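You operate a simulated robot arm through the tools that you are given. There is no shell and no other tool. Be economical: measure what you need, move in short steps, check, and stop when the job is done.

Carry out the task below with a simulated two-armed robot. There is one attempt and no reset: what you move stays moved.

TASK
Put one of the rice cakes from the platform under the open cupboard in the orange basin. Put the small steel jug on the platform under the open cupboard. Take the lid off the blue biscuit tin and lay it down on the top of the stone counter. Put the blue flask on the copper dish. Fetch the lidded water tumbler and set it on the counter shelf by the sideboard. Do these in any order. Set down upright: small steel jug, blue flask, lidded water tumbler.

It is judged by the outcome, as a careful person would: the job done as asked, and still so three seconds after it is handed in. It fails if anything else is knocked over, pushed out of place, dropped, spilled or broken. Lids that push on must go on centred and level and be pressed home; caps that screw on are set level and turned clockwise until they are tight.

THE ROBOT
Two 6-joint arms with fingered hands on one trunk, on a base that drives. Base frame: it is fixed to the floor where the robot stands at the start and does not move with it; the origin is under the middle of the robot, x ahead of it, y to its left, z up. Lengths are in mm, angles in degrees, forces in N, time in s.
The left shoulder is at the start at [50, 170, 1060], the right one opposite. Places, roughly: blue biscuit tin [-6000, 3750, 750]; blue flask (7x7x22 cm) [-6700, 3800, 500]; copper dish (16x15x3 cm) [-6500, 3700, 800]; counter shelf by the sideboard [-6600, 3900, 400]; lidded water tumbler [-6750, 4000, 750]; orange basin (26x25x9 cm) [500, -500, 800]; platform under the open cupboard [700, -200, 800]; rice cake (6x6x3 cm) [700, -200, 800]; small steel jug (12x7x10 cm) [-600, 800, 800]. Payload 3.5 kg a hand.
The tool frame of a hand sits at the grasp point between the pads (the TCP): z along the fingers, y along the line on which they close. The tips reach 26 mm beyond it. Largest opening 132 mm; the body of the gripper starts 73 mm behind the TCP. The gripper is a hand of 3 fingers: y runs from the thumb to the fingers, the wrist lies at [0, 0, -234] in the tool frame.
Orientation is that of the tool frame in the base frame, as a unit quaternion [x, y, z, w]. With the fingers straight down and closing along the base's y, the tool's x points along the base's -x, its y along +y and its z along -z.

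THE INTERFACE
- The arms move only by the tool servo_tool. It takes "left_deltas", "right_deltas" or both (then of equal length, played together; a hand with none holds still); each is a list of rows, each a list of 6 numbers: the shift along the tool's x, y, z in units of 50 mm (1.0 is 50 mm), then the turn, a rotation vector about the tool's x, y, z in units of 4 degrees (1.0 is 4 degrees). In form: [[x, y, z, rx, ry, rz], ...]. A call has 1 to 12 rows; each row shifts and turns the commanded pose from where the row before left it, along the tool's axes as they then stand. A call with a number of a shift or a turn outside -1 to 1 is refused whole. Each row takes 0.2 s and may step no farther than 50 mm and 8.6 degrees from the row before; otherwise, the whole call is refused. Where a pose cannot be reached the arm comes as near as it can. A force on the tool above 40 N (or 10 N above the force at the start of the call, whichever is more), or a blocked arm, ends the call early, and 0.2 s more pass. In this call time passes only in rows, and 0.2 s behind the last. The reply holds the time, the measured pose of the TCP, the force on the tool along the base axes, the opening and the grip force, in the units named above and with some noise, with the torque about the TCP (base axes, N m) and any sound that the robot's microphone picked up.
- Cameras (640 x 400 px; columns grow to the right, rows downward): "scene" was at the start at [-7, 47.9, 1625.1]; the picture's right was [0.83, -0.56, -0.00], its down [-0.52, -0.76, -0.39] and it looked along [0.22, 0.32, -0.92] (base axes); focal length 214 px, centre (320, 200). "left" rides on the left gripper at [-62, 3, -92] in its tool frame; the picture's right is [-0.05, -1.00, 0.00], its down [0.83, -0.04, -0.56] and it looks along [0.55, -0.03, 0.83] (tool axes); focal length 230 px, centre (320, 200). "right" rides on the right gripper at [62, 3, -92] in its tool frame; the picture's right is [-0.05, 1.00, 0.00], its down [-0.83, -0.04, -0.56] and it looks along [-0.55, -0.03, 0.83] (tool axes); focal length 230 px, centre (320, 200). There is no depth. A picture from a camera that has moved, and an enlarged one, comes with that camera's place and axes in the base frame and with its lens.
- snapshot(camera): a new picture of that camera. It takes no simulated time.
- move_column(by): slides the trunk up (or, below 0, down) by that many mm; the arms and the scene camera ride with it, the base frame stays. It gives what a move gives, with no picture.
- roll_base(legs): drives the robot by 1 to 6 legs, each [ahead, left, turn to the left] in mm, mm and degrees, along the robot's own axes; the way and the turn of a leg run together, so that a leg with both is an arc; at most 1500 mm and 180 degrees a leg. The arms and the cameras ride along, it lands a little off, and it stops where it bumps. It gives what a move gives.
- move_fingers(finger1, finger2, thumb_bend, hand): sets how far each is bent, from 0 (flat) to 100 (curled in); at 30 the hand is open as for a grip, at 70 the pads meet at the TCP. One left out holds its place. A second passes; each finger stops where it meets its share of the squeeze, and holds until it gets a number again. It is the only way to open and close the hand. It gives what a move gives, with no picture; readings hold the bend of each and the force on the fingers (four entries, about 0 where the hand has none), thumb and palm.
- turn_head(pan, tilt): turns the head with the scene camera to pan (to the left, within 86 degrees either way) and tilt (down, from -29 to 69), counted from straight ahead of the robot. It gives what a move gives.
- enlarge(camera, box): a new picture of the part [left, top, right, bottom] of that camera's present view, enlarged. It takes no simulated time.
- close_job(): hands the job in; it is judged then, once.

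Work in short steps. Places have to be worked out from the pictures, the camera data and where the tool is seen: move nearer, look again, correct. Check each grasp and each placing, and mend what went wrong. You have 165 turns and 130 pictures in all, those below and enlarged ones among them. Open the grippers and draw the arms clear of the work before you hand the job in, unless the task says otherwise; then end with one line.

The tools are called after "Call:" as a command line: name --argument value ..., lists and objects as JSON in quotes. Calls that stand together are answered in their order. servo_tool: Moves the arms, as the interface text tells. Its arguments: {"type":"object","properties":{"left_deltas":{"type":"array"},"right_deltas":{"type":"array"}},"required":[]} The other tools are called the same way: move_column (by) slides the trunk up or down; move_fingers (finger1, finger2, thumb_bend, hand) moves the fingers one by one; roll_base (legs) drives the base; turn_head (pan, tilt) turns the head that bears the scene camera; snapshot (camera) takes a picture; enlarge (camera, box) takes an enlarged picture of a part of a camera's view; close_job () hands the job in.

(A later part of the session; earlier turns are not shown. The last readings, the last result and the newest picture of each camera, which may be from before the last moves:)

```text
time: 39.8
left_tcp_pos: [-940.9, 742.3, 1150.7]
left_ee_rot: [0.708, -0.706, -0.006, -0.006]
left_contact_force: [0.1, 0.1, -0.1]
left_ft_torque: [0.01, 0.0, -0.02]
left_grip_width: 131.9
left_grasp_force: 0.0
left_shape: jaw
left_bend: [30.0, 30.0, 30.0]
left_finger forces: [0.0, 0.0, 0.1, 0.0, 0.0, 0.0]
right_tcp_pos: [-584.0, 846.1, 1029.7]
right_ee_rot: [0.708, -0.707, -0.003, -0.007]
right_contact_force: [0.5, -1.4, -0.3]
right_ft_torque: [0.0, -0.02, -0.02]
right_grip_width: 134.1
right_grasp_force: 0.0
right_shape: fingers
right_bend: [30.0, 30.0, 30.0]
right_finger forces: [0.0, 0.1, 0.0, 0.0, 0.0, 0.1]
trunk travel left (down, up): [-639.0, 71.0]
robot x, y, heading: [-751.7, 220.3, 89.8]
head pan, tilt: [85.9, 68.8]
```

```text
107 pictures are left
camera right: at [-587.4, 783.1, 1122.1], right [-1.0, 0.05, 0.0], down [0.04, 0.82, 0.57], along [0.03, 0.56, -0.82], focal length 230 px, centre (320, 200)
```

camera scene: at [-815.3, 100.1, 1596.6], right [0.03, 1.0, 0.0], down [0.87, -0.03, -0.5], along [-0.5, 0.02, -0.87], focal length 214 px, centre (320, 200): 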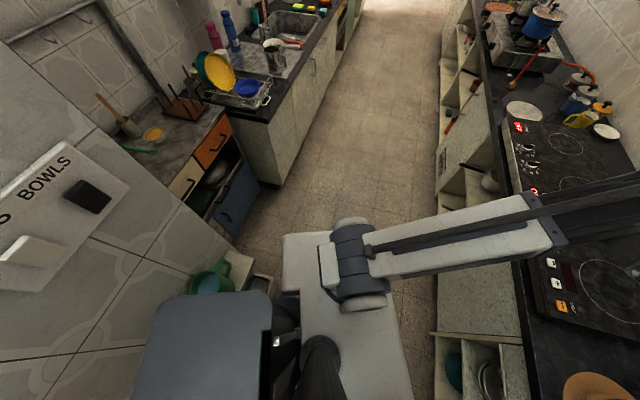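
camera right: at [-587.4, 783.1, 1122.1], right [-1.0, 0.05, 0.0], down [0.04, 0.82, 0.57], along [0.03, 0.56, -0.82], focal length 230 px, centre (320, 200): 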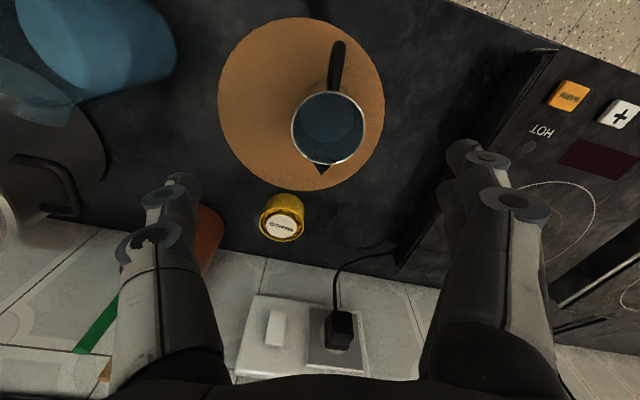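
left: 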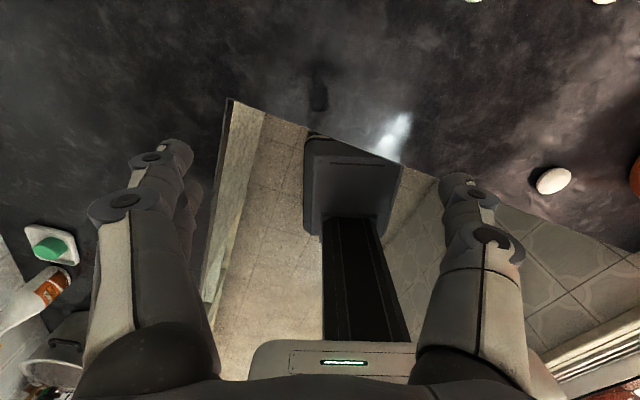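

Centred over the jug; it seems to hold liquid or reflect the wall, so I keep it level. I descend to z≈875.

Call:
servo_tool --right_deltas '[[0, 0.12, 0.8, 0, 0, 0], [0, 0, 0.8, 0, 0, 0], [0, 0, 0.8, 0, 0, 0], [0, 0, 0.7, 0, 0, 0]]'

Call:
snapshot --camera "right"

```text
time: 40.8
left_tcp_pos: [-941.5, 742.5, 1148.7]
left_ee_rot: [0.707, -0.707, -0.007, -0.007]
left_contact_force: [-0.3, -0.7, 0.2]
left_ft_torque: [-0.01, 0.01, -0.02]
left_grip_width: 132.0
left_grasp_force: 0.0
left_shape: jaw
left_bend: [30.0, 30.0, 30.0]
left_finger forces: [0.0, 0.0, 0.0, 0.0, 0.1, 0.0]
right_tcp_pos: [-589.2, 846.8, 875.2]
right_ee_rot: [0.708, -0.707, -0.002, -0.005]
right_contact_force: [-0.4, 0.7, 0.0]
right_ft_torque: [0.03, 0.04, 0.01]
right_grip_width: 134.2
right_grasp_force: 0.1
right_shape: fingers
right_bend: [30.0, 30.0, 30.0]
right_finger forces: [0.0, 0.1, 0.0, 0.1, 0.1, 0.0]
trunk travel left (down, up): [-639.0, 71.0]
robot x, y, heading: [-750.9, 223.3, 90.5]
head pan, tilt: [85.9, 68.8]
```

```text
106 pictures are left
camera right: at [-593.1, 783.7, 966.6], right [-1.0, 0.05, 0.0], down [0.04, 0.82, 0.56], along [0.03, 0.56, -0.83], focal length 230 px, centre (320, 200)
```

right: 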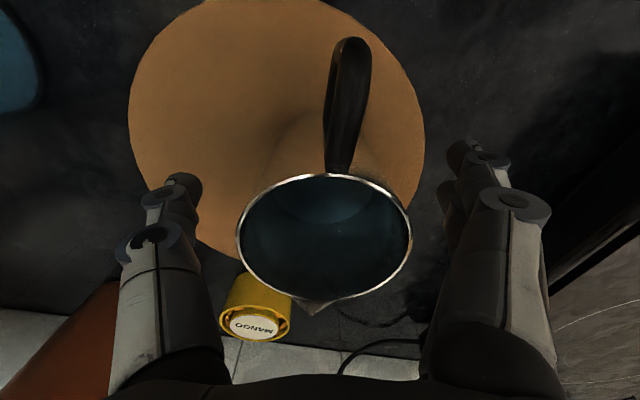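

The jug's rim lies right between the fingers. I close the hand on the body.

Call:
move_fingers --hand "right" --finger1 60 --finger2 60 --thumb_bend 60

Call:
snapshot --camera "right"

```text
time: 41.8
left_tcp_pos: [-940.3, 741.6, 1149.8]
left_ee_rot: [0.707, -0.707, -0.006, -0.007]
left_contact_force: [-1.0, -0.8, 0.2]
left_ft_torque: [0.0, -0.01, 0.02]
left_grip_width: 131.9
left_grasp_force: 0.0
left_shape: jaw
left_bend: [30.0, 30.0, 30.0]
left_finger forces: [0.0, 0.0, 0.0, 0.1, 0.0, 0.0]
right_tcp_pos: [-590.0, 846.3, 876.3]
right_ee_rot: [0.708, -0.706, -0.002, -0.005]
right_contact_force: [0.4, 0.0, 0.2]
right_ft_torque: [0.02, -0.03, 0.0]
right_grip_width: 54.1
right_grasp_force: 8.4
right_shape: fingers
right_bend: [55.0, 53.0, 56.0]
right_finger forces: [3.0, 5.3, 0.1, 0.1, 8.4, 0.0]
trunk travel left (down, up): [-639.0, 71.0]
robot x, y, heading: [-749.5, 224.0, 90.0]
head pan, tilt: [85.9, 68.8]
```

```text
105 pictures are left
camera right: at [-593.0, 783.7, 967.0], right [-1.0, 0.05, 0.0], down [0.04, 0.82, 0.56], along [0.03, 0.56, -0.83], focal length 230 px, centre (320, 200)
```

right: 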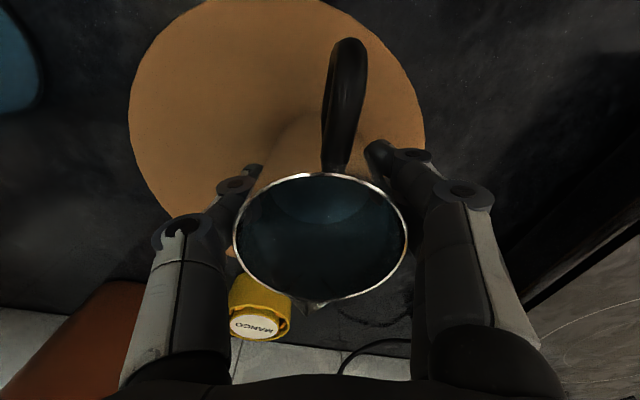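

Held at 54 mm with 8 N. I tighten a little and lift slowly.

Call:
move_fingers --hand "right" --finger1 64 --finger2 64 --thumb_bend 64

Call:
servo_tool --right_deltas '[[0, 0, -0.3, 0, 0, 0], [0, 0, -0.5, 0, 0, 0], [0, 0, -0.6, 0, 0, 0], [0, 0, -0.6, 0, 0, 0], [0, 0, -0.4, 0, 0, 0]]'

Call:
snapshot --camera "right"

```text
time: 42.8
left_tcp_pos: [-941.9, 741.3, 1149.2]
left_ee_rot: [-0.707, 0.707, 0.007, 0.007]
left_contact_force: [-0.3, -0.1, 0.0]
left_ft_torque: [0.03, -0.02, 0.0]
left_grip_width: 132.1
left_grasp_force: 0.1
left_shape: jaw
left_bend: [30.0, 30.0, 30.0]
left_finger forces: [0.0, 0.0, 0.0, 0.0, 0.0, 0.0]
right_tcp_pos: [-590.0, 846.6, 875.8]
right_ee_rot: [0.708, -0.707, -0.002, -0.005]
right_contact_force: [-0.3, 0.1, -0.8]
right_ft_torque: [-0.05, 0.01, 0.01]
right_grip_width: 53.1
right_grasp_force: 13.6
right_shape: fingers
right_bend: [56.0, 53.0, 58.0]
right_finger forces: [5.4, 8.0, 0.0, 0.1, 13.6, 0.0]
trunk travel left (down, up): [-639.0, 71.0]
robot x, y, heading: [-752.0, 225.7, 90.3]
head pan, tilt: [85.9, 68.8]
```

```text
time: 44.0
left_tcp_pos: [-942.0, 742.0, 1149.5]
left_ee_rot: [0.707, -0.707, -0.007, -0.007]
left_contact_force: [-0.5, 0.6, -1.1]
left_ft_torque: [-0.01, -0.01, 0.03]
left_grip_width: 132.0
left_grasp_force: 0.1
left_shape: jaw
left_bend: [30.0, 30.0, 30.0]
left_finger forces: [0.0, 0.1, 0.0, 0.0, 0.0, 0.1]
right_tcp_pos: [-589.0, 844.4, 995.3]
right_ee_rot: [0.708, -0.707, -0.002, -0.005]
right_contact_force: [0.6, 0.3, -2.7]
right_ft_torque: [-0.01, -0.01, 0.0]
right_grip_width: 53.2
right_grasp_force: 13.1
right_shape: fingers
right_bend: [56.0, 53.0, 58.0]
right_finger forces: [5.5, 8.1, 0.0, 0.0, 13.6, 0.0]
trunk travel left (down, up): [-639.0, 71.0]
robot x, y, heading: [-753.2, 224.1, 90.2]
head pan, tilt: [85.9, 68.8]
```

```text
104 pictures are left
camera right: at [-593.1, 782.5, 1087.1], right [-1.0, 0.05, 0.0], down [0.04, 0.82, 0.56], along [0.03, 0.56, -0.83], focal length 230 px, centre (320, 200)
```

right: 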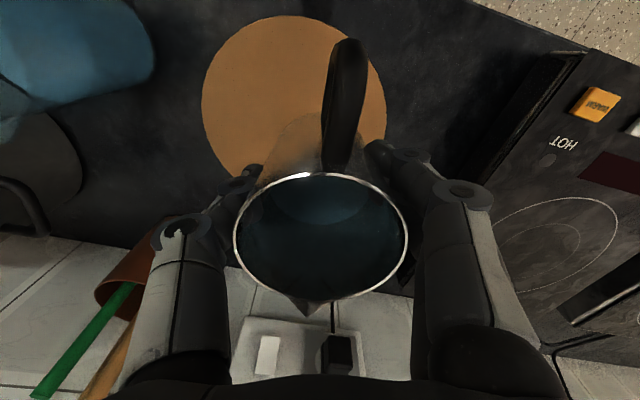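

The jug is held level. I draw it in and up, then drive back to the starting place and turn to the front counter.

Call:
servo_tool --right_deltas '[[0, 0, -0.6, 0, 0, 0], [0.3, 0, -0.6, 0, 0, 0], [0.5, 0, -0.4, 0, 0, 0], [0.5, 0, 0, 0, 0, 0], [0.3, 0, 0, 0, 0, 0]]'

Call:
roll_base --legs '[[-85, 0, 0], [0, -480, 0], [-130, 0, 0], [0, -270, 0]]'

```text
time: 45.2
left_tcp_pos: [-940.6, 741.9, 1148.9]
left_ee_rot: [-0.707, 0.707, 0.007, 0.007]
left_contact_force: [-0.1, -0.2, 0.1]
left_ft_torque: [0.01, 0.02, 0.01]
left_grip_width: 131.9
left_grasp_force: 0.1
left_shape: jaw
left_bend: [30.0, 30.0, 30.0]
left_finger forces: [0.0, 0.0, 0.0, 0.1, 0.0, 0.0]
right_tcp_pos: [-589.4, 762.7, 1073.9]
right_ee_rot: [0.707, -0.707, -0.003, -0.004]
right_contact_force: [0.0, 0.3, -2.8]
right_ft_torque: [0.06, 0.02, -0.05]
right_grip_width: 53.1
right_grasp_force: 14.3
right_shape: fingers
right_bend: [56.0, 53.0, 58.0]
right_finger forces: [5.6, 8.2, 0.0, 0.0, 13.4, 0.0]
trunk travel left (down, up): [-639.0, 71.0]
robot x, y, heading: [-752.5, 221.3, 90.2]
head pan, tilt: [85.9, 68.8]
```

```text
time: 51.1
left_tcp_pos: [-186.0, 529.4, 1150.4]
left_ee_rot: [-0.705, 0.709, 0.007, 0.007]
left_contact_force: [0.3, 0.5, 0.4]
left_ft_torque: [-0.01, 0.03, -0.02]
left_grip_width: 132.0
left_grasp_force: 0.0
left_shape: jaw
left_bend: [30.0, 30.0, 30.0]
left_finger forces: [0.1, 0.0, 0.1, 0.0, 0.1, 0.0]
right_tcp_pos: [165.3, 548.0, 1073.7]
right_ee_rot: [-0.705, 0.709, 0.003, 0.005]
right_contact_force: [1.0, -0.7, -2.4]
right_ft_torque: [-0.01, 0.03, 0.03]
right_grip_width: 52.7
right_grasp_force: 14.3
right_shape: fingers
right_bend: [56.0, 53.0, 58.0]
right_finger forces: [5.6, 8.2, 0.1, 0.0, 13.6, 0.0]
trunk travel left (down, up): [-639.0, 71.0]
robot x, y, heading: [-1.5, 9.2, 89.8]
head pan, tilt: [85.9, 68.8]
```

At the origin again. I turn right 90° to face the front counter.

Call:
roll_base --legs '[[0, 0, -90]]'

Call:
turn_head --pan -10 --tilt 55

Call:
snapshot --camera "scene"

Call:
snapshot --camera "right"

```text
time: 55.3
left_tcp_pos: [517.7, 194.2, 1150.8]
left_ee_rot: [0.003, 1.0, 0.0, 0.01]
left_contact_force: [0.8, -0.5, 0.2]
left_ft_torque: [0.03, 0.01, -0.02]
left_grip_width: 131.8
left_grasp_force: 0.0
left_shape: jaw
left_bend: [30.0, 30.0, 30.0]
left_finger forces: [0.0, 0.1, 0.0, 0.0, 0.0, 0.0]
right_tcp_pos: [536.3, -157.4, 1073.5]
right_ee_rot: [0.002, 1.0, -0.001, 0.006]
right_contact_force: [-0.3, -0.3, -2.2]
right_ft_torque: [0.0, -0.01, 0.01]
right_grip_width: 52.6
right_grasp_force: 12.8
right_shape: fingers
right_bend: [56.0, 53.0, 58.0]
right_finger forces: [5.0, 8.0, 0.0, 0.0, 13.4, 0.1]
trunk travel left (down, up): [-639.0, 71.0]
robot x, y, heading: [0.6, 11.1, -0.1]
head pan, tilt: [85.9, 68.8]
```

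```text
time: 57.0
left_tcp_pos: [517.8, 194.4, 1149.5]
left_ee_rot: [0.002, 1.0, 0.0, 0.009]
left_contact_force: [-0.2, -0.3, 0.2]
left_ft_torque: [0.0, -0.02, -0.01]
left_grip_width: 132.0
left_grasp_force: 0.1
left_shape: jaw
left_bend: [30.0, 30.0, 30.0]
left_finger forces: [0.1, 0.0, 0.0, 0.0, 0.0, 0.0]
right_tcp_pos: [536.7, -157.7, 1073.3]
right_ee_rot: [0.001, 1.0, -0.002, 0.007]
right_contact_force: [0.2, -0.1, -2.6]
right_ft_torque: [-0.01, -0.06, 0.02]
right_grip_width: 52.4
right_grasp_force: 13.3
right_shape: fingers
right_bend: [56.0, 53.0, 58.0]
right_finger forces: [5.0, 8.1, 0.0, 0.0, 13.5, 0.0]
trunk travel left (down, up): [-639.0, 71.0]
robot x, y, heading: [-3.7, 6.5, -0.2]
head pan, tilt: [-10.0, 55.0]
```

```text
103 pictures are left
camera scene: at [29.3, -4.1, 1602.6], right [-0.18, -0.98, 0.0], down [-0.81, 0.14, -0.57], along [0.56, -0.1, -0.82], focal length 214 px, centre (320, 200)
```

scene: 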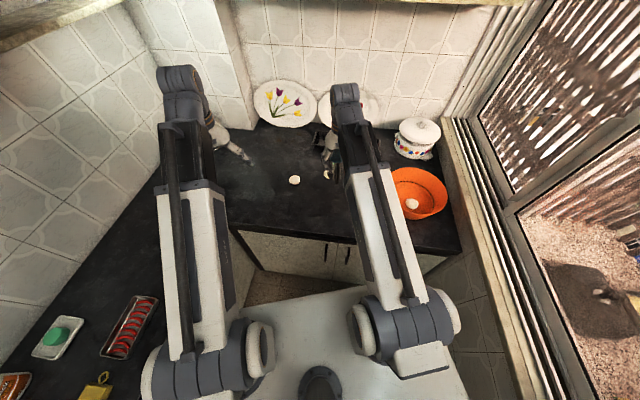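

```text
102 pictures are left
camera right: at [474.9, -153.7, 1165.7], right [0.06, 1.0, 0.0], down [0.82, -0.04, 0.56], along [0.56, -0.03, -0.83], focal length 230 px, centre (320, 200)
```

right: 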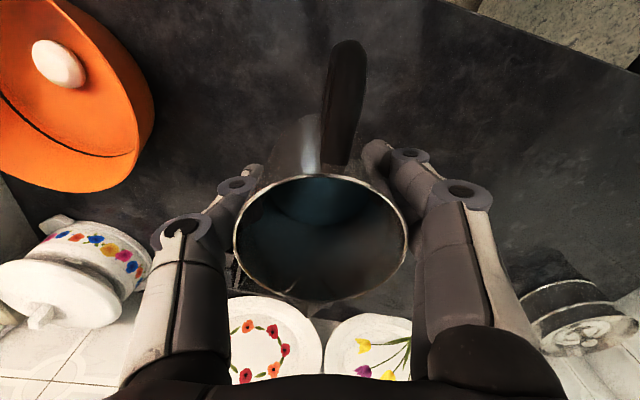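

Clear counter under the jug. I move 25 mm forward and lower it.

Call:
servo_tool --right_deltas '[[-0.5, 0, 0.6, 0, 0, 0], [0, 0, 0.8, 0, 0, 0], [0, 0, 0.8, 0, 0, 0], [0, 0, 0.8, 0, 0, 0], [0, 0, 0.6, 0, 0, 0]]'

Call:
servo_tool --right_deltas '[[0, 0, 0.1, 0, 0, 0], [0, 0, 0.1, 0, 0, 0]]'

Call:
snapshot --camera "right"

```text
time: 58.2
left_tcp_pos: [517.1, 194.2, 1149.6]
left_ee_rot: [0.003, 1.0, 0.0, 0.009]
left_contact_force: [0.4, 0.2, -0.2]
left_ft_torque: [0.01, 0.0, -0.03]
left_grip_width: 132.1
left_grasp_force: 0.0
left_shape: jaw
left_bend: [30.0, 30.0, 30.0]
left_finger forces: [0.0, 0.0, 0.1, 0.0, 0.0, 0.0]
right_tcp_pos: [563.7, -156.5, 894.6]
right_ee_rot: [0.002, 1.0, -0.001, 0.006]
right_contact_force: [-0.1, 0.5, -1.8]
right_ft_torque: [-0.01, 0.01, 0.01]
right_grip_width: 52.2
right_grasp_force: 13.4
right_shape: fingers
right_bend: [56.0, 53.0, 58.0]
right_finger forces: [5.1, 8.3, 0.0, 0.1, 13.5, 0.1]
trunk travel left (down, up): [-639.0, 71.0]
robot x, y, heading: [-1.3, 6.3, -0.1]
head pan, tilt: [-10.0, 55.0]
```

```text
time: 58.9
left_tcp_pos: [517.4, 194.8, 1150.5]
left_ee_rot: [0.003, 1.0, 0.0, 0.01]
left_contact_force: [-0.2, -0.2, -1.5]
left_ft_torque: [-0.04, -0.01, 0.03]
left_grip_width: 131.9
left_grasp_force: 0.0
left_shape: jaw
left_bend: [30.0, 30.0, 30.0]
left_finger forces: [0.0, 0.1, 0.0, 0.0, 0.0, 0.0]
right_tcp_pos: [564.5, -157.3, 884.9]
right_ee_rot: [0.002, 1.0, -0.003, 0.006]
right_contact_force: [-0.1, 0.6, -2.4]
right_ft_torque: [-0.02, -0.01, 0.01]
right_grip_width: 52.3
right_grasp_force: 13.7
right_shape: fingers
right_bend: [56.0, 53.0, 58.0]
right_finger forces: [5.1, 8.4, 0.1, 0.1, 13.4, 0.0]
trunk travel left (down, up): [-639.0, 71.0]
robot x, y, heading: [-5.8, 5.7, -0.4]
head pan, tilt: [-10.0, 55.0]
```

```text
101 pictures are left
camera right: at [502.1, -153.9, 975.6], right [0.06, 1.0, 0.0], down [0.82, -0.04, 0.56], along [0.56, -0.03, -0.83], focal length 230 px, centre (320, 200)
```

right: 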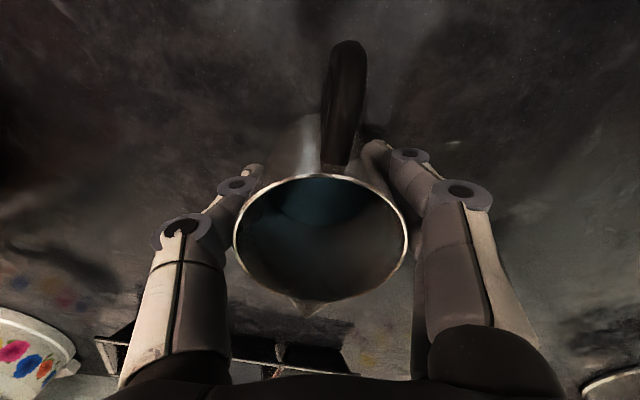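

No contact yet (z 885). I go down in 3 mm steps until the counter bears the weight.

Call:
servo_tool --right_deltas '[[0, 0, 0.06, 0, 0, 0], [0, 0, 0.06, 0, 0, 0], [0, 0, 0.06, 0, 0, 0]]'

Call:
servo_tool --right_deltas '[[0, 0, 0.04, 0, 0, 0], [0, 0, 0.04, 0, 0, 0]]'

```text
time: 59.6
left_tcp_pos: [517.3, 194.8, 1150.0]
left_ee_rot: [0.003, 1.0, -0.001, 0.01]
left_contact_force: [0.2, -0.1, -0.7]
left_ft_torque: [0.02, -0.01, 0.02]
left_grip_width: 131.7
left_grasp_force: 0.0
left_shape: jaw
left_bend: [30.0, 30.0, 30.0]
left_finger forces: [0.0, 0.1, 0.0, 0.0, 0.0, 0.1]
right_tcp_pos: [564.5, -157.8, 876.2]
right_ee_rot: [0.002, 1.0, -0.002, 0.006]
right_contact_force: [1.0, 1.3, -2.5]
right_ft_torque: [-0.03, 0.01, 0.02]
right_grip_width: 52.3
right_grasp_force: 13.3
right_shape: fingers
right_bend: [56.0, 53.0, 58.0]
right_finger forces: [5.1, 8.3, 0.0, 0.0, 13.4, 0.1]
trunk travel left (down, up): [-639.0, 71.0]
robot x, y, heading: [0.6, 6.5, -0.4]
head pan, tilt: [-10.0, 55.0]
```

```text
time: 60.2
left_tcp_pos: [516.5, 194.4, 1150.9]
left_ee_rot: [0.003, 1.0, 0.0, 0.01]
left_contact_force: [0.4, 0.4, -0.3]
left_ft_torque: [0.01, 0.02, 0.03]
left_grip_width: 131.8
left_grasp_force: 0.1
left_shape: jaw
left_bend: [30.0, 30.0, 30.0]
left_finger forces: [0.0, 0.0, 0.0, 0.0, 0.1, 0.0]
right_tcp_pos: [565.9, -156.5, 871.6]
right_ee_rot: [0.002, 1.0, -0.002, 0.006]
right_contact_force: [-0.5, -0.2, -2.9]
right_ft_torque: [-0.04, 0.01, 0.03]
right_grip_width: 52.2
right_grasp_force: 13.4
right_shape: fingers
right_bend: [56.0, 53.0, 58.0]
right_finger forces: [5.1, 8.4, 0.0, 0.0, 13.3, 0.0]
trunk travel left (down, up): [-639.0, 71.0]
robot x, y, heading: [-5.8, 9.4, -0.4]
head pan, tilt: [-10.0, 55.0]
```

Still hanging freely at z 872; I continue down.

Call:
servo_tool --right_deltas '[[0, 0, 0.05, 0, 0, 0], [0, 0, 0.05, 0, 0, 0]]'

Call:
servo_tool --right_deltas '[[0, 0, 0.04, 0, 0, 0], [0, 0, 0.04, 0, 0, 0]]'

```text
time: 60.9
left_tcp_pos: [516.9, 195.5, 1150.2]
left_ee_rot: [0.003, 1.0, 0.0, 0.01]
left_contact_force: [-0.2, -0.4, 0.3]
left_ft_torque: [0.0, 0.03, -0.03]
left_grip_width: 131.7
left_grasp_force: 0.0
left_shape: jaw
left_bend: [30.0, 30.0, 30.0]
left_finger forces: [0.0, 0.0, 0.1, 0.0, 0.0, 0.1]
right_tcp_pos: [565.0, -157.4, 868.8]
right_ee_rot: [0.002, 1.0, -0.002, 0.007]
right_contact_force: [3.2, 0.7, 17.4]
right_ft_torque: [-0.03, -0.13, 0.01]
right_grip_width: 51.7
right_grasp_force: 15.2
right_shape: fingers
right_bend: [58.0, 55.0, 59.0]
right_finger forces: [5.6, 9.8, 0.0, 0.0, 14.1, 0.0]
trunk travel left (down, up): [-639.0, 71.0]
robot x, y, heading: [-6.1, 7.0, -0.2]
head pan, tilt: [-10.0, 55.0]
```

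```text
time: 61.5
left_tcp_pos: [516.5, 195.1, 1151.0]
left_ee_rot: [0.003, 1.0, 0.0, 0.01]
left_contact_force: [-0.9, 0.4, 0.0]
left_ft_torque: [0.01, 0.0, 0.01]
left_grip_width: 131.7
left_grasp_force: 0.1
left_shape: jaw
left_bend: [30.0, 30.0, 30.0]
left_finger forces: [0.1, 0.0, 0.0, 0.1, 0.0, 0.0]
right_tcp_pos: [564.3, -157.8, 862.5]
right_ee_rot: [0.002, 1.0, -0.002, 0.006]
right_contact_force: [-0.2, 1.1, 22.7]
right_ft_torque: [0.09, -0.04, 0.03]
right_grip_width: 50.0
right_grasp_force: 15.3
right_shape: fingers
right_bend: [59.0, 55.0, 59.0]
right_finger forces: [6.2, 10.4, 0.1, 0.1, 13.9, 0.1]
trunk travel left (down, up): [-639.0, 71.0]
robot x, y, heading: [-2.2, 6.4, -0.1]
head pan, tilt: [-10.0, 55.0]
```

Contact made; the jug stands. I back up 6 mm to relieve, then open the fingers.

Call:
servo_tool --right_deltas '[[0, 0, -0.1, 0, 0, 0]]'

Call:
move_fingers --hand "right" --finger1 42 --finger2 42 --thumb_bend 42

Call:
move_fingers --hand "right" --finger1 30 --finger2 30 --thumb_bend 30

Call:
servo_tool --right_deltas '[[0, 0, -0.5, 0, 0, 0], [0, 0, -0.8, 0, 0, 0], [0, 0, -0.8, 0, 0, 0], [0, 0, -0.8, 0, 0, 0], [0, 0, -0.8, 0, 0, 0]]'

Call:
snapshot --camera "right"

```text
time: 61.9
left_tcp_pos: [517.7, 194.0, 1149.6]
left_ee_rot: [0.003, 1.0, 0.0, 0.01]
left_contact_force: [0.1, -0.5, 0.6]
left_ft_torque: [0.0, 0.01, 0.01]
left_grip_width: 131.9
left_grasp_force: 0.1
left_shape: jaw
left_bend: [30.0, 30.0, 30.0]
left_finger forces: [0.1, 0.0, 0.0, 0.0, 0.1, 0.1]
right_tcp_pos: [564.4, -158.4, 866.4]
right_ee_rot: [0.002, 1.0, -0.002, 0.004]
right_contact_force: [0.6, 0.2, -2.2]
right_ft_torque: [0.02, 0.0, 0.02]
right_grip_width: 50.1
right_grasp_force: 13.5
right_shape: fingers
right_bend: [58.0, 55.0, 59.0]
right_finger forces: [5.6, 9.0, 0.1, 0.0, 13.0, 0.0]
trunk travel left (down, up): [-639.0, 71.0]
robot x, y, heading: [-2.2, 5.7, -0.1]
head pan, tilt: [-10.0, 55.0]
```

```text
time: 62.9
left_tcp_pos: [517.2, 194.8, 1149.8]
left_ee_rot: [0.002, 1.0, 0.0, 0.01]
left_contact_force: [-0.5, -0.2, -0.4]
left_ft_torque: [-0.01, 0.03, -0.02]
left_grip_width: 131.9
left_grasp_force: 0.1
left_shape: jaw
left_bend: [30.0, 30.0, 30.0]
left_finger forces: [0.1, 0.0, 0.0, 0.1, 0.0, 0.0]
right_tcp_pos: [565.3, -158.5, 867.7]
right_ee_rot: [0.001, 1.0, -0.001, 0.006]
right_contact_force: [0.3, 0.4, -0.2]
right_ft_torque: [0.0, -0.02, 0.0]
right_grip_width: 94.2
right_grasp_force: 0.1
right_shape: fingers
right_bend: [42.0, 42.0, 42.0]
right_finger forces: [0.0, 0.0, 0.0, 0.0, 0.0, 0.0]
trunk travel left (down, up): [-639.0, 71.0]
robot x, y, heading: [-2.9, 9.9, -0.2]
head pan, tilt: [-10.0, 55.0]
```

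```text
time: 63.9
left_tcp_pos: [518.1, 194.7, 1150.3]
left_ee_rot: [0.003, 1.0, -0.001, 0.01]
left_contact_force: [-0.2, -0.3, -0.1]
left_ft_torque: [-0.03, 0.0, 0.0]
left_grip_width: 132.0
left_grasp_force: 0.1
left_shape: jaw
left_bend: [30.0, 30.0, 30.0]
left_finger forces: [0.0, 0.0, 0.1, 0.1, 0.1, 0.0]
right_tcp_pos: [564.5, -157.6, 867.3]
right_ee_rot: [0.002, 1.0, -0.002, 0.006]
right_contact_force: [-0.1, 1.2, -0.2]
right_ft_torque: [0.0, 0.03, 0.0]
right_grip_width: 134.1
right_grasp_force: 0.1
right_shape: fingers
right_bend: [30.0, 30.0, 30.0]
right_finger forces: [0.0, 0.1, 0.1, 0.0, 0.0, 0.0]
trunk travel left (down, up): [-639.0, 71.0]
robot x, y, heading: [0.1, 8.0, -0.1]
head pan, tilt: [-10.0, 55.0]
```

```text
time: 65.0
left_tcp_pos: [517.7, 195.3, 1149.1]
left_ee_rot: [0.003, 1.0, 0.0, 0.01]
left_contact_force: [0.7, -0.3, 0.4]
left_ft_torque: [-0.01, 0.03, 0.0]
left_grip_width: 131.9
left_grasp_force: 0.1
left_shape: jaw
left_bend: [30.0, 30.0, 30.0]
left_finger forces: [0.0, 0.0, 0.0, 0.0, 0.0, 0.0]
right_tcp_pos: [562.3, -156.2, 1052.8]
right_ee_rot: [0.001, 1.0, -0.002, 0.006]
right_contact_force: [-1.1, -0.1, -0.5]
right_ft_torque: [-0.03, -0.02, 0.01]
right_grip_width: 134.0
right_grasp_force: 0.1
right_shape: fingers
right_bend: [30.0, 30.0, 30.0]
right_finger forces: [0.0, 0.1, 0.0, 0.0, 0.0, 0.1]
trunk travel left (down, up): [-639.0, 71.0]
robot x, y, heading: [-2.2, 8.7, 0.0]
head pan, tilt: [-10.0, 55.0]
```

```text
100 pictures are left
camera right: at [499.5, -154.1, 1144.2], right [0.06, 1.0, 0.0], down [0.82, -0.04, 0.56], along [0.56, -0.03, -0.83], focal length 230 px, centre (320, 200)
```

right: 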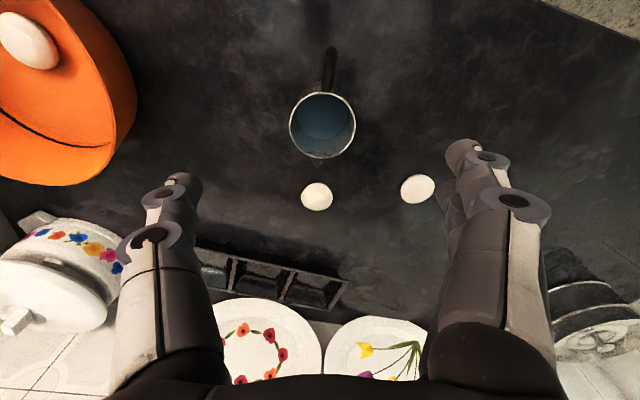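

Jug stands upright, cakes undisturbed. Now the other room: I raise the right hand and turn left to face down the galley.

Call:
servo_tool --right_deltas '[[0.4, 0, -0.8, 0, 0, 0], [0.4, 0, -0.8, 0, 0, 0]]'

Call:
roll_base --legs '[[0, 0, 90], [0, 0, 75]]'

Call:
turn_head --pan 0 --tilt 20

Call:
snapshot --camera "scene"

```text
time: 65.7
left_tcp_pos: [518.2, 194.0, 1150.5]
left_ee_rot: [0.003, 1.0, 0.0, 0.008]
left_contact_force: [0.4, 1.1, 0.6]
left_ft_torque: [0.0, -0.01, -0.03]
left_grip_width: 132.1
left_grasp_force: 0.0
left_shape: jaw
left_bend: [30.0, 30.0, 30.0]
left_finger forces: [0.1, 0.0, 0.0, 0.0, 0.1, 0.0]
right_tcp_pos: [520.5, -156.4, 1131.8]
right_ee_rot: [0.001, 1.0, -0.001, 0.005]
right_contact_force: [-0.7, 0.8, 0.3]
right_ft_torque: [0.02, -0.03, 0.03]
right_grip_width: 133.9
right_grasp_force: 0.0
right_shape: fingers
right_bend: [30.0, 30.0, 30.0]
right_finger forces: [0.1, 0.1, 0.1, 0.2, 0.1, 0.0]
trunk travel left (down, up): [-639.0, 71.0]
robot x, y, heading: [-3.0, 9.6, 0.1]
head pan, tilt: [-10.0, 55.0]
```

```text
time: 73.1
left_tcp_pos: [-552.5, -35.2, 1149.5]
left_ee_rot: [0.991, -0.134, -0.01, -0.001]
left_contact_force: [-1.0, -0.1, -0.2]
left_ft_torque: [0.0, 0.0, 0.0]
left_grip_width: 131.8
left_grasp_force: 0.1
left_shape: jaw
left_bend: [30.0, 30.0, 30.0]
left_finger forces: [0.1, 0.0, 0.0, 0.0, 0.0, 0.0]
right_tcp_pos: [-463.4, 304.5, 1132.8]
right_ee_rot: [0.991, -0.133, -0.007, -0.002]
right_contact_force: [0.0, 0.0, -0.1]
right_ft_torque: [-0.03, -0.04, 0.0]
right_grip_width: 134.2
right_grasp_force: 0.1
right_shape: fingers
right_bend: [30.0, 30.0, 30.0]
right_finger forces: [0.0, 0.0, 0.0, 0.0, 0.1, 0.1]
trunk travel left (down, up): [-639.0, 71.0]
robot x, y, heading: [-5.3, 9.5, 164.4]
head pan, tilt: [-10.0, 55.0]
```

```text
time: 74.1
left_tcp_pos: [-552.1, -35.1, 1149.7]
left_ee_rot: [0.991, -0.133, -0.01, -0.002]
left_contact_force: [0.2, 1.3, -0.2]
left_ft_torque: [-0.01, -0.03, 0.01]
left_grip_width: 131.9
left_grasp_force: 0.1
left_shape: jaw
left_bend: [30.0, 30.0, 30.0]
left_finger forces: [0.0, 0.0, 0.0, 0.0, 0.0, 0.0]
right_tcp_pos: [-464.5, 304.8, 1132.8]
right_ee_rot: [0.991, -0.133, -0.005, -0.003]
right_contact_force: [-0.7, -0.6, 0.4]
right_ft_torque: [-0.06, -0.01, 0.0]
right_grip_width: 134.0
right_grasp_force: 0.1
right_shape: fingers
right_bend: [30.0, 30.0, 30.0]
right_finger forces: [0.1, 0.0, 0.1, 0.0, 0.0, 0.1]
trunk travel left (down, up): [-639.0, 71.0]
robot x, y, heading: [-3.4, 10.4, 164.8]
head pan, tilt: [0.0, 20.0]
```

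```text
99 pictures are left
camera scene: at [-53.3, 22.5, 1654.6], right [0.26, 0.96, 0.0], down [0.33, -0.09, -0.94], along [-0.91, 0.25, -0.34], focal length 214 px, centre (320, 200)
```

scene: 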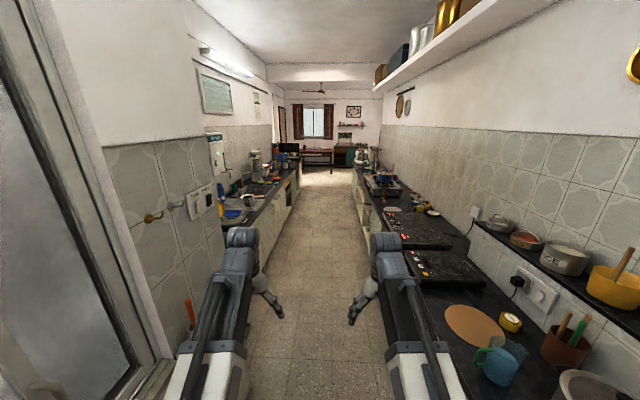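

The aisle runs at heading about 161°. I align and drive ahead in a few legs.

Call:
roll_base --legs '[[0, 0, -3.5], [1400, 60, 0], [1400, 60, 0]]'

Call:
snapshot --camera "scene"

```text
time: 88.1
left_tcp_pos: [-3254.0, 761.5, 1149.0]
left_ee_rot: [0.987, -0.158, -0.009, -0.002]
left_contact_force: [0.1, 0.2, -0.2]
left_ft_torque: [0.04, 0.0, 0.0]
left_grip_width: 131.9
left_grasp_force: 0.1
left_shape: jaw
left_bend: [30.0, 30.0, 30.0]
left_finger forces: [0.1, 0.1, 0.0, 0.0, 0.1, 0.0]
right_tcp_pos: [-3148.9, 1095.2, 1131.2]
right_ee_rot: [0.987, -0.159, -0.005, -0.003]
right_contact_force: [-0.5, -0.1, -0.8]
right_ft_torque: [0.02, -0.01, -0.02]
right_grip_width: 134.0
right_grasp_force: 0.0
right_shape: fingers
right_bend: [30.0, 30.0, 30.0]
right_finger forces: [0.0, 0.0, 0.1, 0.0, 0.1, 0.0]
trunk travel left (down, up): [-639.0, 71.0]
robot x, y, heading: [-2699.3, 778.1, 162.2]
head pan, tilt: [0.0, 20.0]
```

```text
98 pictures are left
camera scene: at [-2752.8, 794.7, 1654.7], right [0.31, 0.95, 0.0], down [0.33, -0.11, -0.94], along [-0.89, 0.29, -0.34], focal length 214 px, centre (320, 200)
```

scene: 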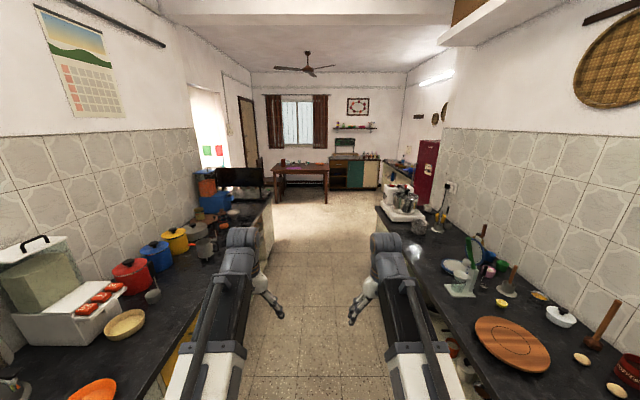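

Ahead the far room holds the sideboard and a counter right of it. I drive on about 2 m and look.

Call:
roll_base --legs '[[1200, 0, -1], [900, 0, 0]]'

Call:
turn_head --pan -30 --tilt 20

Call:
snapshot --camera "scene"

```text
time: 98.5
left_tcp_pos: [-5223.9, 1439.4, 1149.9]
left_ee_rot: [0.986, -0.166, -0.01, -0.002]
left_contact_force: [-0.3, -0.9, 0.0]
left_ft_torque: [0.03, -0.03, 0.03]
left_grip_width: 132.0
left_grasp_force: 0.0
left_shape: jaw
left_bend: [30.0, 30.0, 30.0]
left_finger forces: [0.1, 0.0, 0.0, 0.0, 0.0, 0.0]
right_tcp_pos: [-5114.1, 1773.8, 1129.9]
right_ee_rot: [0.986, -0.165, -0.004, -0.002]
right_contact_force: [-0.3, 0.0, 0.0]
right_ft_torque: [-0.01, -0.01, -0.03]
right_grip_width: 134.2
right_grasp_force: 0.0
right_shape: fingers
right_bend: [30.0, 30.0, 30.0]
right_finger forces: [0.1, 0.1, 0.0, 0.0, 0.0, 0.0]
trunk travel left (down, up): [-639.0, 71.0]
robot x, y, heading: [-4677.6, 1449.2, 160.9]
head pan, tilt: [0.0, 20.0]
```

```text
time: 99.4
left_tcp_pos: [-5224.5, 1440.2, 1150.1]
left_ee_rot: [0.986, -0.165, -0.01, -0.002]
left_contact_force: [0.1, -1.1, -0.6]
left_ft_torque: [0.02, 0.01, 0.01]
left_grip_width: 131.8
left_grasp_force: 0.0
left_shape: jaw
left_bend: [30.0, 30.0, 30.0]
left_finger forces: [0.1, 0.0, 0.2, 0.0, 0.0, 0.0]
right_tcp_pos: [-5114.0, 1773.7, 1132.0]
right_ee_rot: [0.986, -0.165, -0.006, -0.003]
right_contact_force: [0.6, 0.2, 0.1]
right_ft_torque: [0.02, -0.01, 0.0]
right_grip_width: 134.0
right_grasp_force: 0.1
right_shape: fingers
right_bend: [30.0, 30.0, 30.0]
right_finger forces: [0.1, 0.0, 0.0, 0.0, 0.0, 0.0]
trunk travel left (down, up): [-639.0, 71.0]
robot x, y, heading: [-4672.3, 1448.1, 160.9]
head pan, tilt: [-30.0, 20.0]
```

```text
97 pictures are left
camera scene: at [-4695.9, 1505.3, 1654.7], right [0.75, 0.66, 0.0], down [0.22, -0.26, -0.94], along [-0.62, 0.71, -0.34], focal length 214 px, centre (320, 200)
```

scene: 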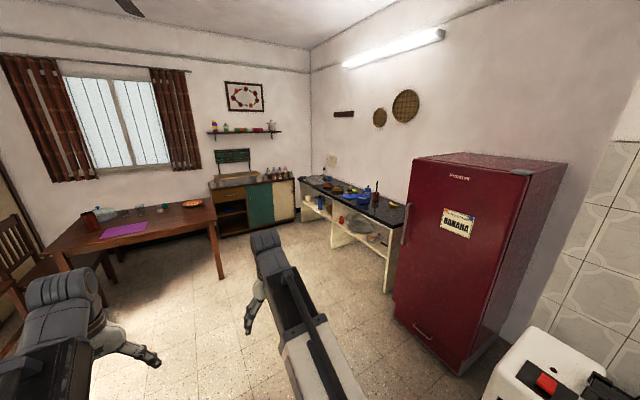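

Call:
enlarge --camera "scene" --box '[200, 140, 420, 280]'

```text
2.86 times, centred on (310, 210) of scene
camera zoom: at [-4695.9, 1505.3, 1654.7], right [0.75, 0.66, 0.0], down [0.22, -0.26, -0.94], along [-0.62, 0.71, -0.34], focal length 613 px, centre (349, 171)
```

zoom: 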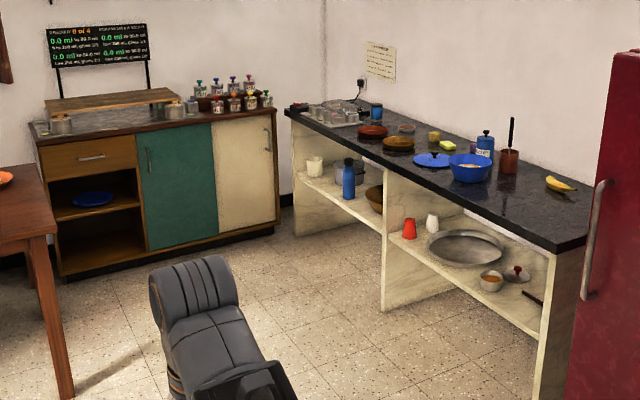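

The stone counter runs parallel to the galley, front edge about 1470 mm to my right, with a lower shelf; blue flask on the shelf, tumbler, dishes and tin on top. I drive alongside it and turn to face it.

Call:
roll_base --legs '[[1200, -400, 0], [1000, -450, 0], [0, 0, -90]]'

Call:
turn_head --pan 0 --tilt 40

Call:
snapshot --camera "scene"

```text
time: 114.8
left_tcp_pos: [-6422.8, 3539.9, 1151.3]
left_ee_rot: [-0.565, 0.825, 0.006, 0.008]
left_contact_force: [-0.1, 0.1, -0.1]
left_ft_torque: [-0.01, 0.03, 0.0]
left_grip_width: 132.1
left_grasp_force: 0.1
left_shape: jaw
left_bend: [30.0, 30.0, 30.0]
left_finger forces: [0.0, 0.0, 0.1, 0.0, 0.0, 0.0]
right_tcp_pos: [-6093.1, 3417.0, 1132.6]
right_ee_rot: [-0.565, 0.825, 0.001, 0.004]
right_contact_force: [0.2, -0.6, 0.2]
right_ft_torque: [-0.02, 0.01, 0.01]
right_grip_width: 134.1
right_grasp_force: 0.0
right_shape: fingers
right_bend: [30.0, 30.0, 30.0]
right_finger forces: [0.0, 0.0, 0.0, 0.0, 0.0, 0.0]
trunk travel left (down, up): [-639.0, 71.0]
robot x, y, heading: [-6432.7, 2989.3, 69.1]
head pan, tilt: [-30.0, 20.0]
```

```text
time: 115.8
left_tcp_pos: [-6422.5, 3539.2, 1150.4]
left_ee_rot: [-0.565, 0.825, 0.005, 0.008]
left_contact_force: [0.2, -1.0, -1.1]
left_ft_torque: [-0.03, -0.01, -0.03]
left_grip_width: 132.0
left_grasp_force: 0.0
left_shape: jaw
left_bend: [30.0, 30.0, 30.0]
left_finger forces: [0.1, 0.0, 0.1, 0.0, 0.0, 0.0]
right_tcp_pos: [-6092.9, 3416.7, 1131.8]
right_ee_rot: [-0.566, 0.824, 0.002, 0.006]
right_contact_force: [-0.2, -0.3, -0.2]
right_ft_torque: [-0.02, 0.01, 0.01]
right_grip_width: 133.7
right_grasp_force: 0.1
right_shape: fingers
right_bend: [30.0, 30.0, 30.0]
right_finger forces: [0.0, 0.0, 0.0, 0.0, 0.0, 0.0]
trunk travel left (down, up): [-639.0, 71.0]
robot x, y, heading: [-6431.1, 2989.5, 69.1]
head pan, tilt: [0.0, 40.0]
```

```text
95 pictures are left
camera scene: at [-6417.7, 3029.1, 1623.4], right [0.93, -0.36, 0.0], down [-0.23, -0.6, -0.77], along [0.28, 0.72, -0.64], focal length 214 px, centre (320, 200)
```

scene: 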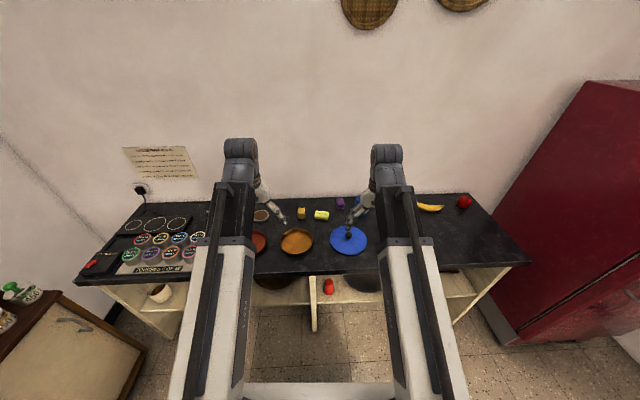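

I take the right hand's view and an enlargement of the scene.

Call:
snapshot --camera "right"

Call:
enlarge --camera "scene" --box '[80, 170, 340, 330]'

Call:
snapshot --camera "left"

```text
94 pictures are left
camera right: at [-6119.0, 3359.8, 1223.7], right [-0.91, 0.41, 0.0], down [0.34, 0.75, 0.56], along [0.23, 0.51, -0.83], focal length 230 px, centre (320, 200)
```

right: 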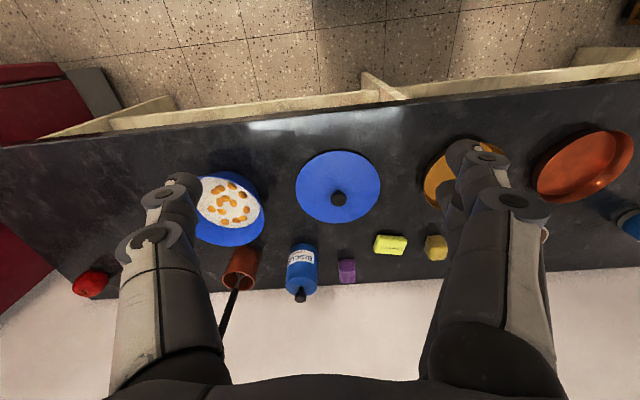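

```text
2.46 times, centred on (210, 250) of scene
camera zoom: at [-6417.7, 3029.1, 1623.4], right [0.93, -0.36, 0.0], down [-0.23, -0.6, -0.77], along [0.28, 0.72, -0.64], focal length 528 px, centre (591, 77)
```

zoom: 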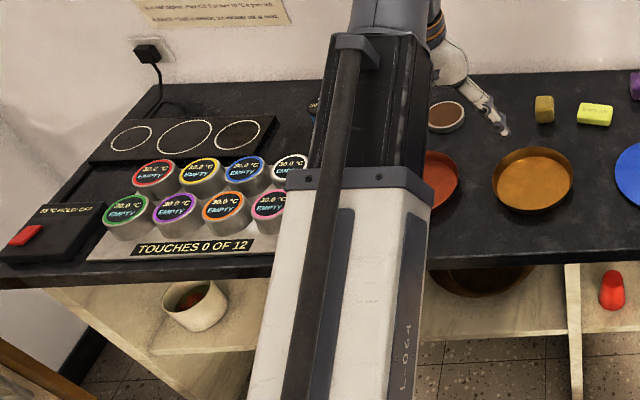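

```text
92 pictures are left
camera left: at [-6404.4, 3596.9, 1243.5], right [0.95, -0.31, 0.0], down [-0.26, -0.8, 0.54], along [-0.17, -0.51, -0.84], focal length 230 px, centre (320, 200)
```

left: 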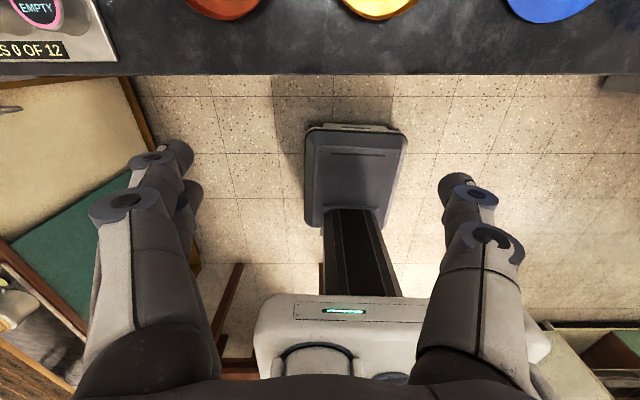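

I look closer at the tin and at the two dishes.

Call:
enlarge --camera "right" --box '[200, 130, 440, 330]'

Call:
enlarge --camera "right" --box '[400, 80, 640, 260]'

```text
2.00 times, centred on (320, 230) of right
camera zoom: at [-6119.0, 3359.8, 1223.7], right [-0.91, 0.41, 0.0], down [0.34, 0.75, 0.56], along [0.23, 0.51, -0.83], focal length 460 px, centre (320, 140)
```

zoom: 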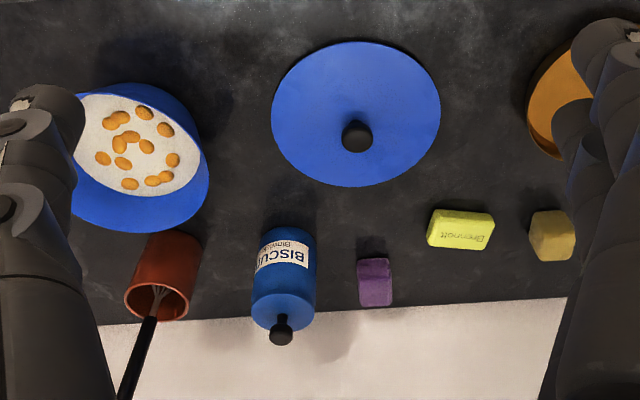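

```text
2.22 times, centred on (520, 170) of right
camera zoom: at [-6119.0, 3359.8, 1223.7], right [-0.91, 0.41, 0.0], down [0.34, 0.75, 0.56], along [0.23, 0.51, -0.83], focal length 511 px, centre (-124, 267)
```

zoom: 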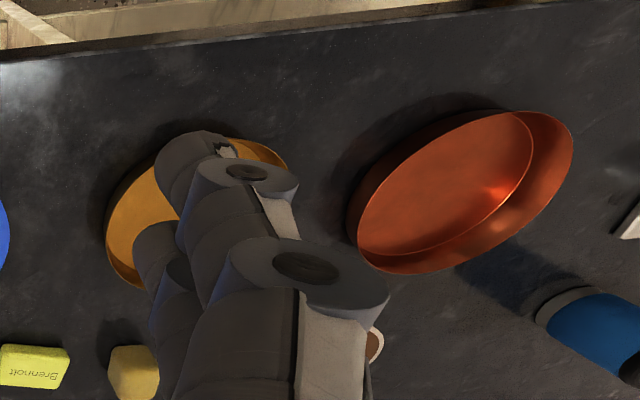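

The reddish dish is the copper one; the tin with knobbed lid stands at about [-5881,3795], the tumbler about [-6655,3970]. For shelf work I'll use the left hand horizontally (its camera then looks forward), and tuck the right hand. First I reach forward with the left and begin tilting it.

Call:
servo_tool --left_deltas '[[-0.6, 0, 0.56, 0, 0, 0], [-0.6, 0, 0.56, 0, 0, 0], [-0.6, 0, 0.56, 0, 0, 0], [-0.6, 0, 0.56, 0, 0, 0], [-0.6, 0, 0.56, 0, 0, 0], [0, 0, 0, 0, -1, 0], [0, 0, 0, 0, -1, 0], [0, 0, 0, 0, -1, 0], [0, 0, 0, 0, -1, 0], [0, 0, 0, 0, -1, 0], [0, 0, 0, 0, -1, 0], [0, 0, 0, 0, -1, 0]]' --right_deltas '[[0.32, 0, -0.1, 0, 0, 0], [0.32, 0, -0.1, 0, 0, 0], [0.32, 0, -0.1, 0, 0, 0], [0.32, 0, -0.1, 0, 0, 0], [0.32, 0, -0.1, 0, 0, 0], [0.32, 0, -0.1, 0, 0, 0], [0.32, 0, -0.1, 0, 0, 0], [0.32, 0, -0.1, 0, 0, 0], [0.32, 0, -0.1, 0, 0, 0], [0.32, 0, -0.1, 0, 0, 0], [0.32, 0, -0.1, 0, 0, 0], [0.32, 0, -0.1, 0, 0, 0]]'

```text
time: 118.3
left_tcp_pos: [-6368.1, 3681.4, 1013.2]
left_ee_rot: [-0.547, 0.799, 0.142, 0.208]
left_contact_force: [0.0, -0.2, 0.2]
left_ft_torque: [-0.01, -0.02, 0.01]
left_grip_width: 131.9
left_grasp_force: 0.1
left_shape: jaw
left_bend: [30.0, 30.0, 30.0]
left_finger forces: [0.0, 0.0, 0.0, 0.0, 0.0, 0.0]
right_tcp_pos: [-6125.0, 3334.8, 1105.8]
right_ee_rot: [-0.566, 0.825, 0.002, 0.006]
right_contact_force: [0.0, -0.1, -0.2]
right_ft_torque: [0.0, -0.04, -0.02]
right_grip_width: 134.3
right_grasp_force: 0.0
right_shape: fingers
right_bend: [30.0, 30.0, 30.0]
right_finger forces: [0.1, 0.0, 0.1, 0.0, 0.1, 0.0]
right hand out of reach, approached as far as the arm can: row 2, 3, 4, 5, 6, 7, 8, 9, 10, 11, 12
trunk travel left (down, up): [-639.0, 71.0]
robot x, y, heading: [-6434.6, 2989.9, 69.0]
head pan, tilt: [0.0, 40.0]
```

Left tilts properly; right is tucked to 433 mm ahead. I continue the tilt to horizontal.

Call:
servo_tool --left_deltas '[[0, 0, 0, 0, -1, 0], [0, 0, 0, 0, -1, 0], [0, 0, 0, 0, -1, 0], [0, 0, 0.1, 0, -1, 0], [0, 0, 0.1, 0, -1, 0], [0, 0, 0.1, 0, -1, 0], [0, 0, 0.2, 0, -1, 0], [0, 0, 0.2, 0, -1, 0], [0, 0, 0.2, 0, -1, 0], [0, 0, 0.2, 0, -1, 0], [0, 0, 0.2, 0, -1, 0], [0, 0, 0.2, 0, -1, 0]]'

Call:
servo_tool --left_deltas '[[0, 0, 0.1, 0, -1, 0], [0, 0, 0.1, 0, -1, 0], [0, 0, 0.1, 0, -1, 0], [0, 0, 0, 0, -0.5, 0]]'

Call:
snapshot --camera "left"

```text
time: 121.0
left_tcp_pos: [-6345.6, 3732.5, 978.3]
left_ee_rot: [-0.45, 0.662, 0.336, 0.496]
left_contact_force: [1.0, 0.4, 0.8]
left_ft_torque: [0.02, 0.03, 0.01]
left_grip_width: 131.9
left_grasp_force: 0.1
left_shape: jaw
left_bend: [30.0, 30.0, 30.0]
left_finger forces: [0.0, 0.0, 0.1, 0.1, 0.0, 0.0]
left hand out of reach, approached as far as the arm can: row 12
right_tcp_pos: [-6125.9, 3334.7, 1106.0]
right_ee_rot: [-0.566, 0.825, 0.003, 0.006]
right_contact_force: [0.4, -0.1, 0.7]
right_ft_torque: [0.04, -0.01, -0.01]
right_grip_width: 133.9
right_grasp_force: 0.1
right_shape: fingers
right_bend: [30.0, 30.0, 30.0]
right_finger forces: [0.1, 0.0, 0.0, 0.1, 0.0, 0.0]
trunk travel left (down, up): [-639.0, 71.0]
robot x, y, heading: [-6433.7, 2987.1, 68.8]
head pan, tilt: [0.0, 40.0]
```

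```text
time: 122.0
left_tcp_pos: [-6337.8, 3730.7, 974.4]
left_ee_rot: [-0.433, 0.657, 0.333, 0.519]
left_contact_force: [0.3, 0.4, -0.8]
left_ft_torque: [-0.04, 0.0, -0.01]
left_grip_width: 131.9
left_grasp_force: 0.0
left_shape: jaw
left_bend: [30.0, 30.0, 30.0]
left_finger forces: [0.0, 0.0, 0.0, 0.0, 0.0, 0.1]
left hand out of reach, approached as far as the arm can: row 1, 2, 3
right_tcp_pos: [-6125.1, 3334.8, 1105.9]
right_ee_rot: [-0.565, 0.825, 0.002, 0.006]
right_contact_force: [0.5, -0.9, 1.2]
right_ft_torque: [0.06, 0.01, 0.01]
right_grip_width: 133.9
right_grasp_force: 0.1
right_shape: fingers
right_bend: [30.0, 30.0, 30.0]
right_finger forces: [0.1, 0.0, 0.1, 0.0, 0.0, 0.0]
trunk travel left (down, up): [-639.0, 71.0]
robot x, y, heading: [-6434.9, 2988.3, 68.9]
head pan, tilt: [0.0, 40.0]
```

```text
89 pictures are left
camera left: at [-6370.6, 3665.2, 1056.2], right [0.92, -0.39, 0.06], down [-0.25, -0.7, -0.67], along [0.31, 0.6, -0.74], focal length 230 px, centre (320, 200)
```

left: 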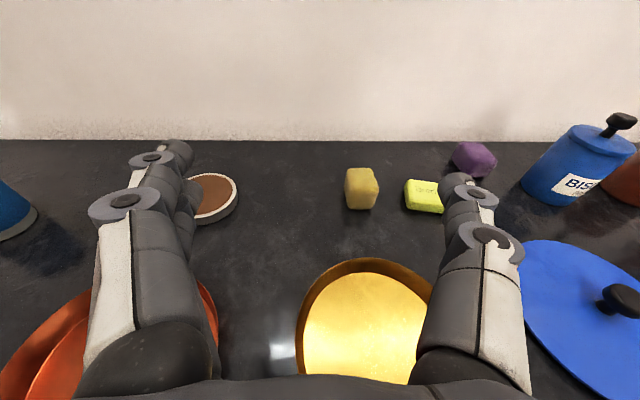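

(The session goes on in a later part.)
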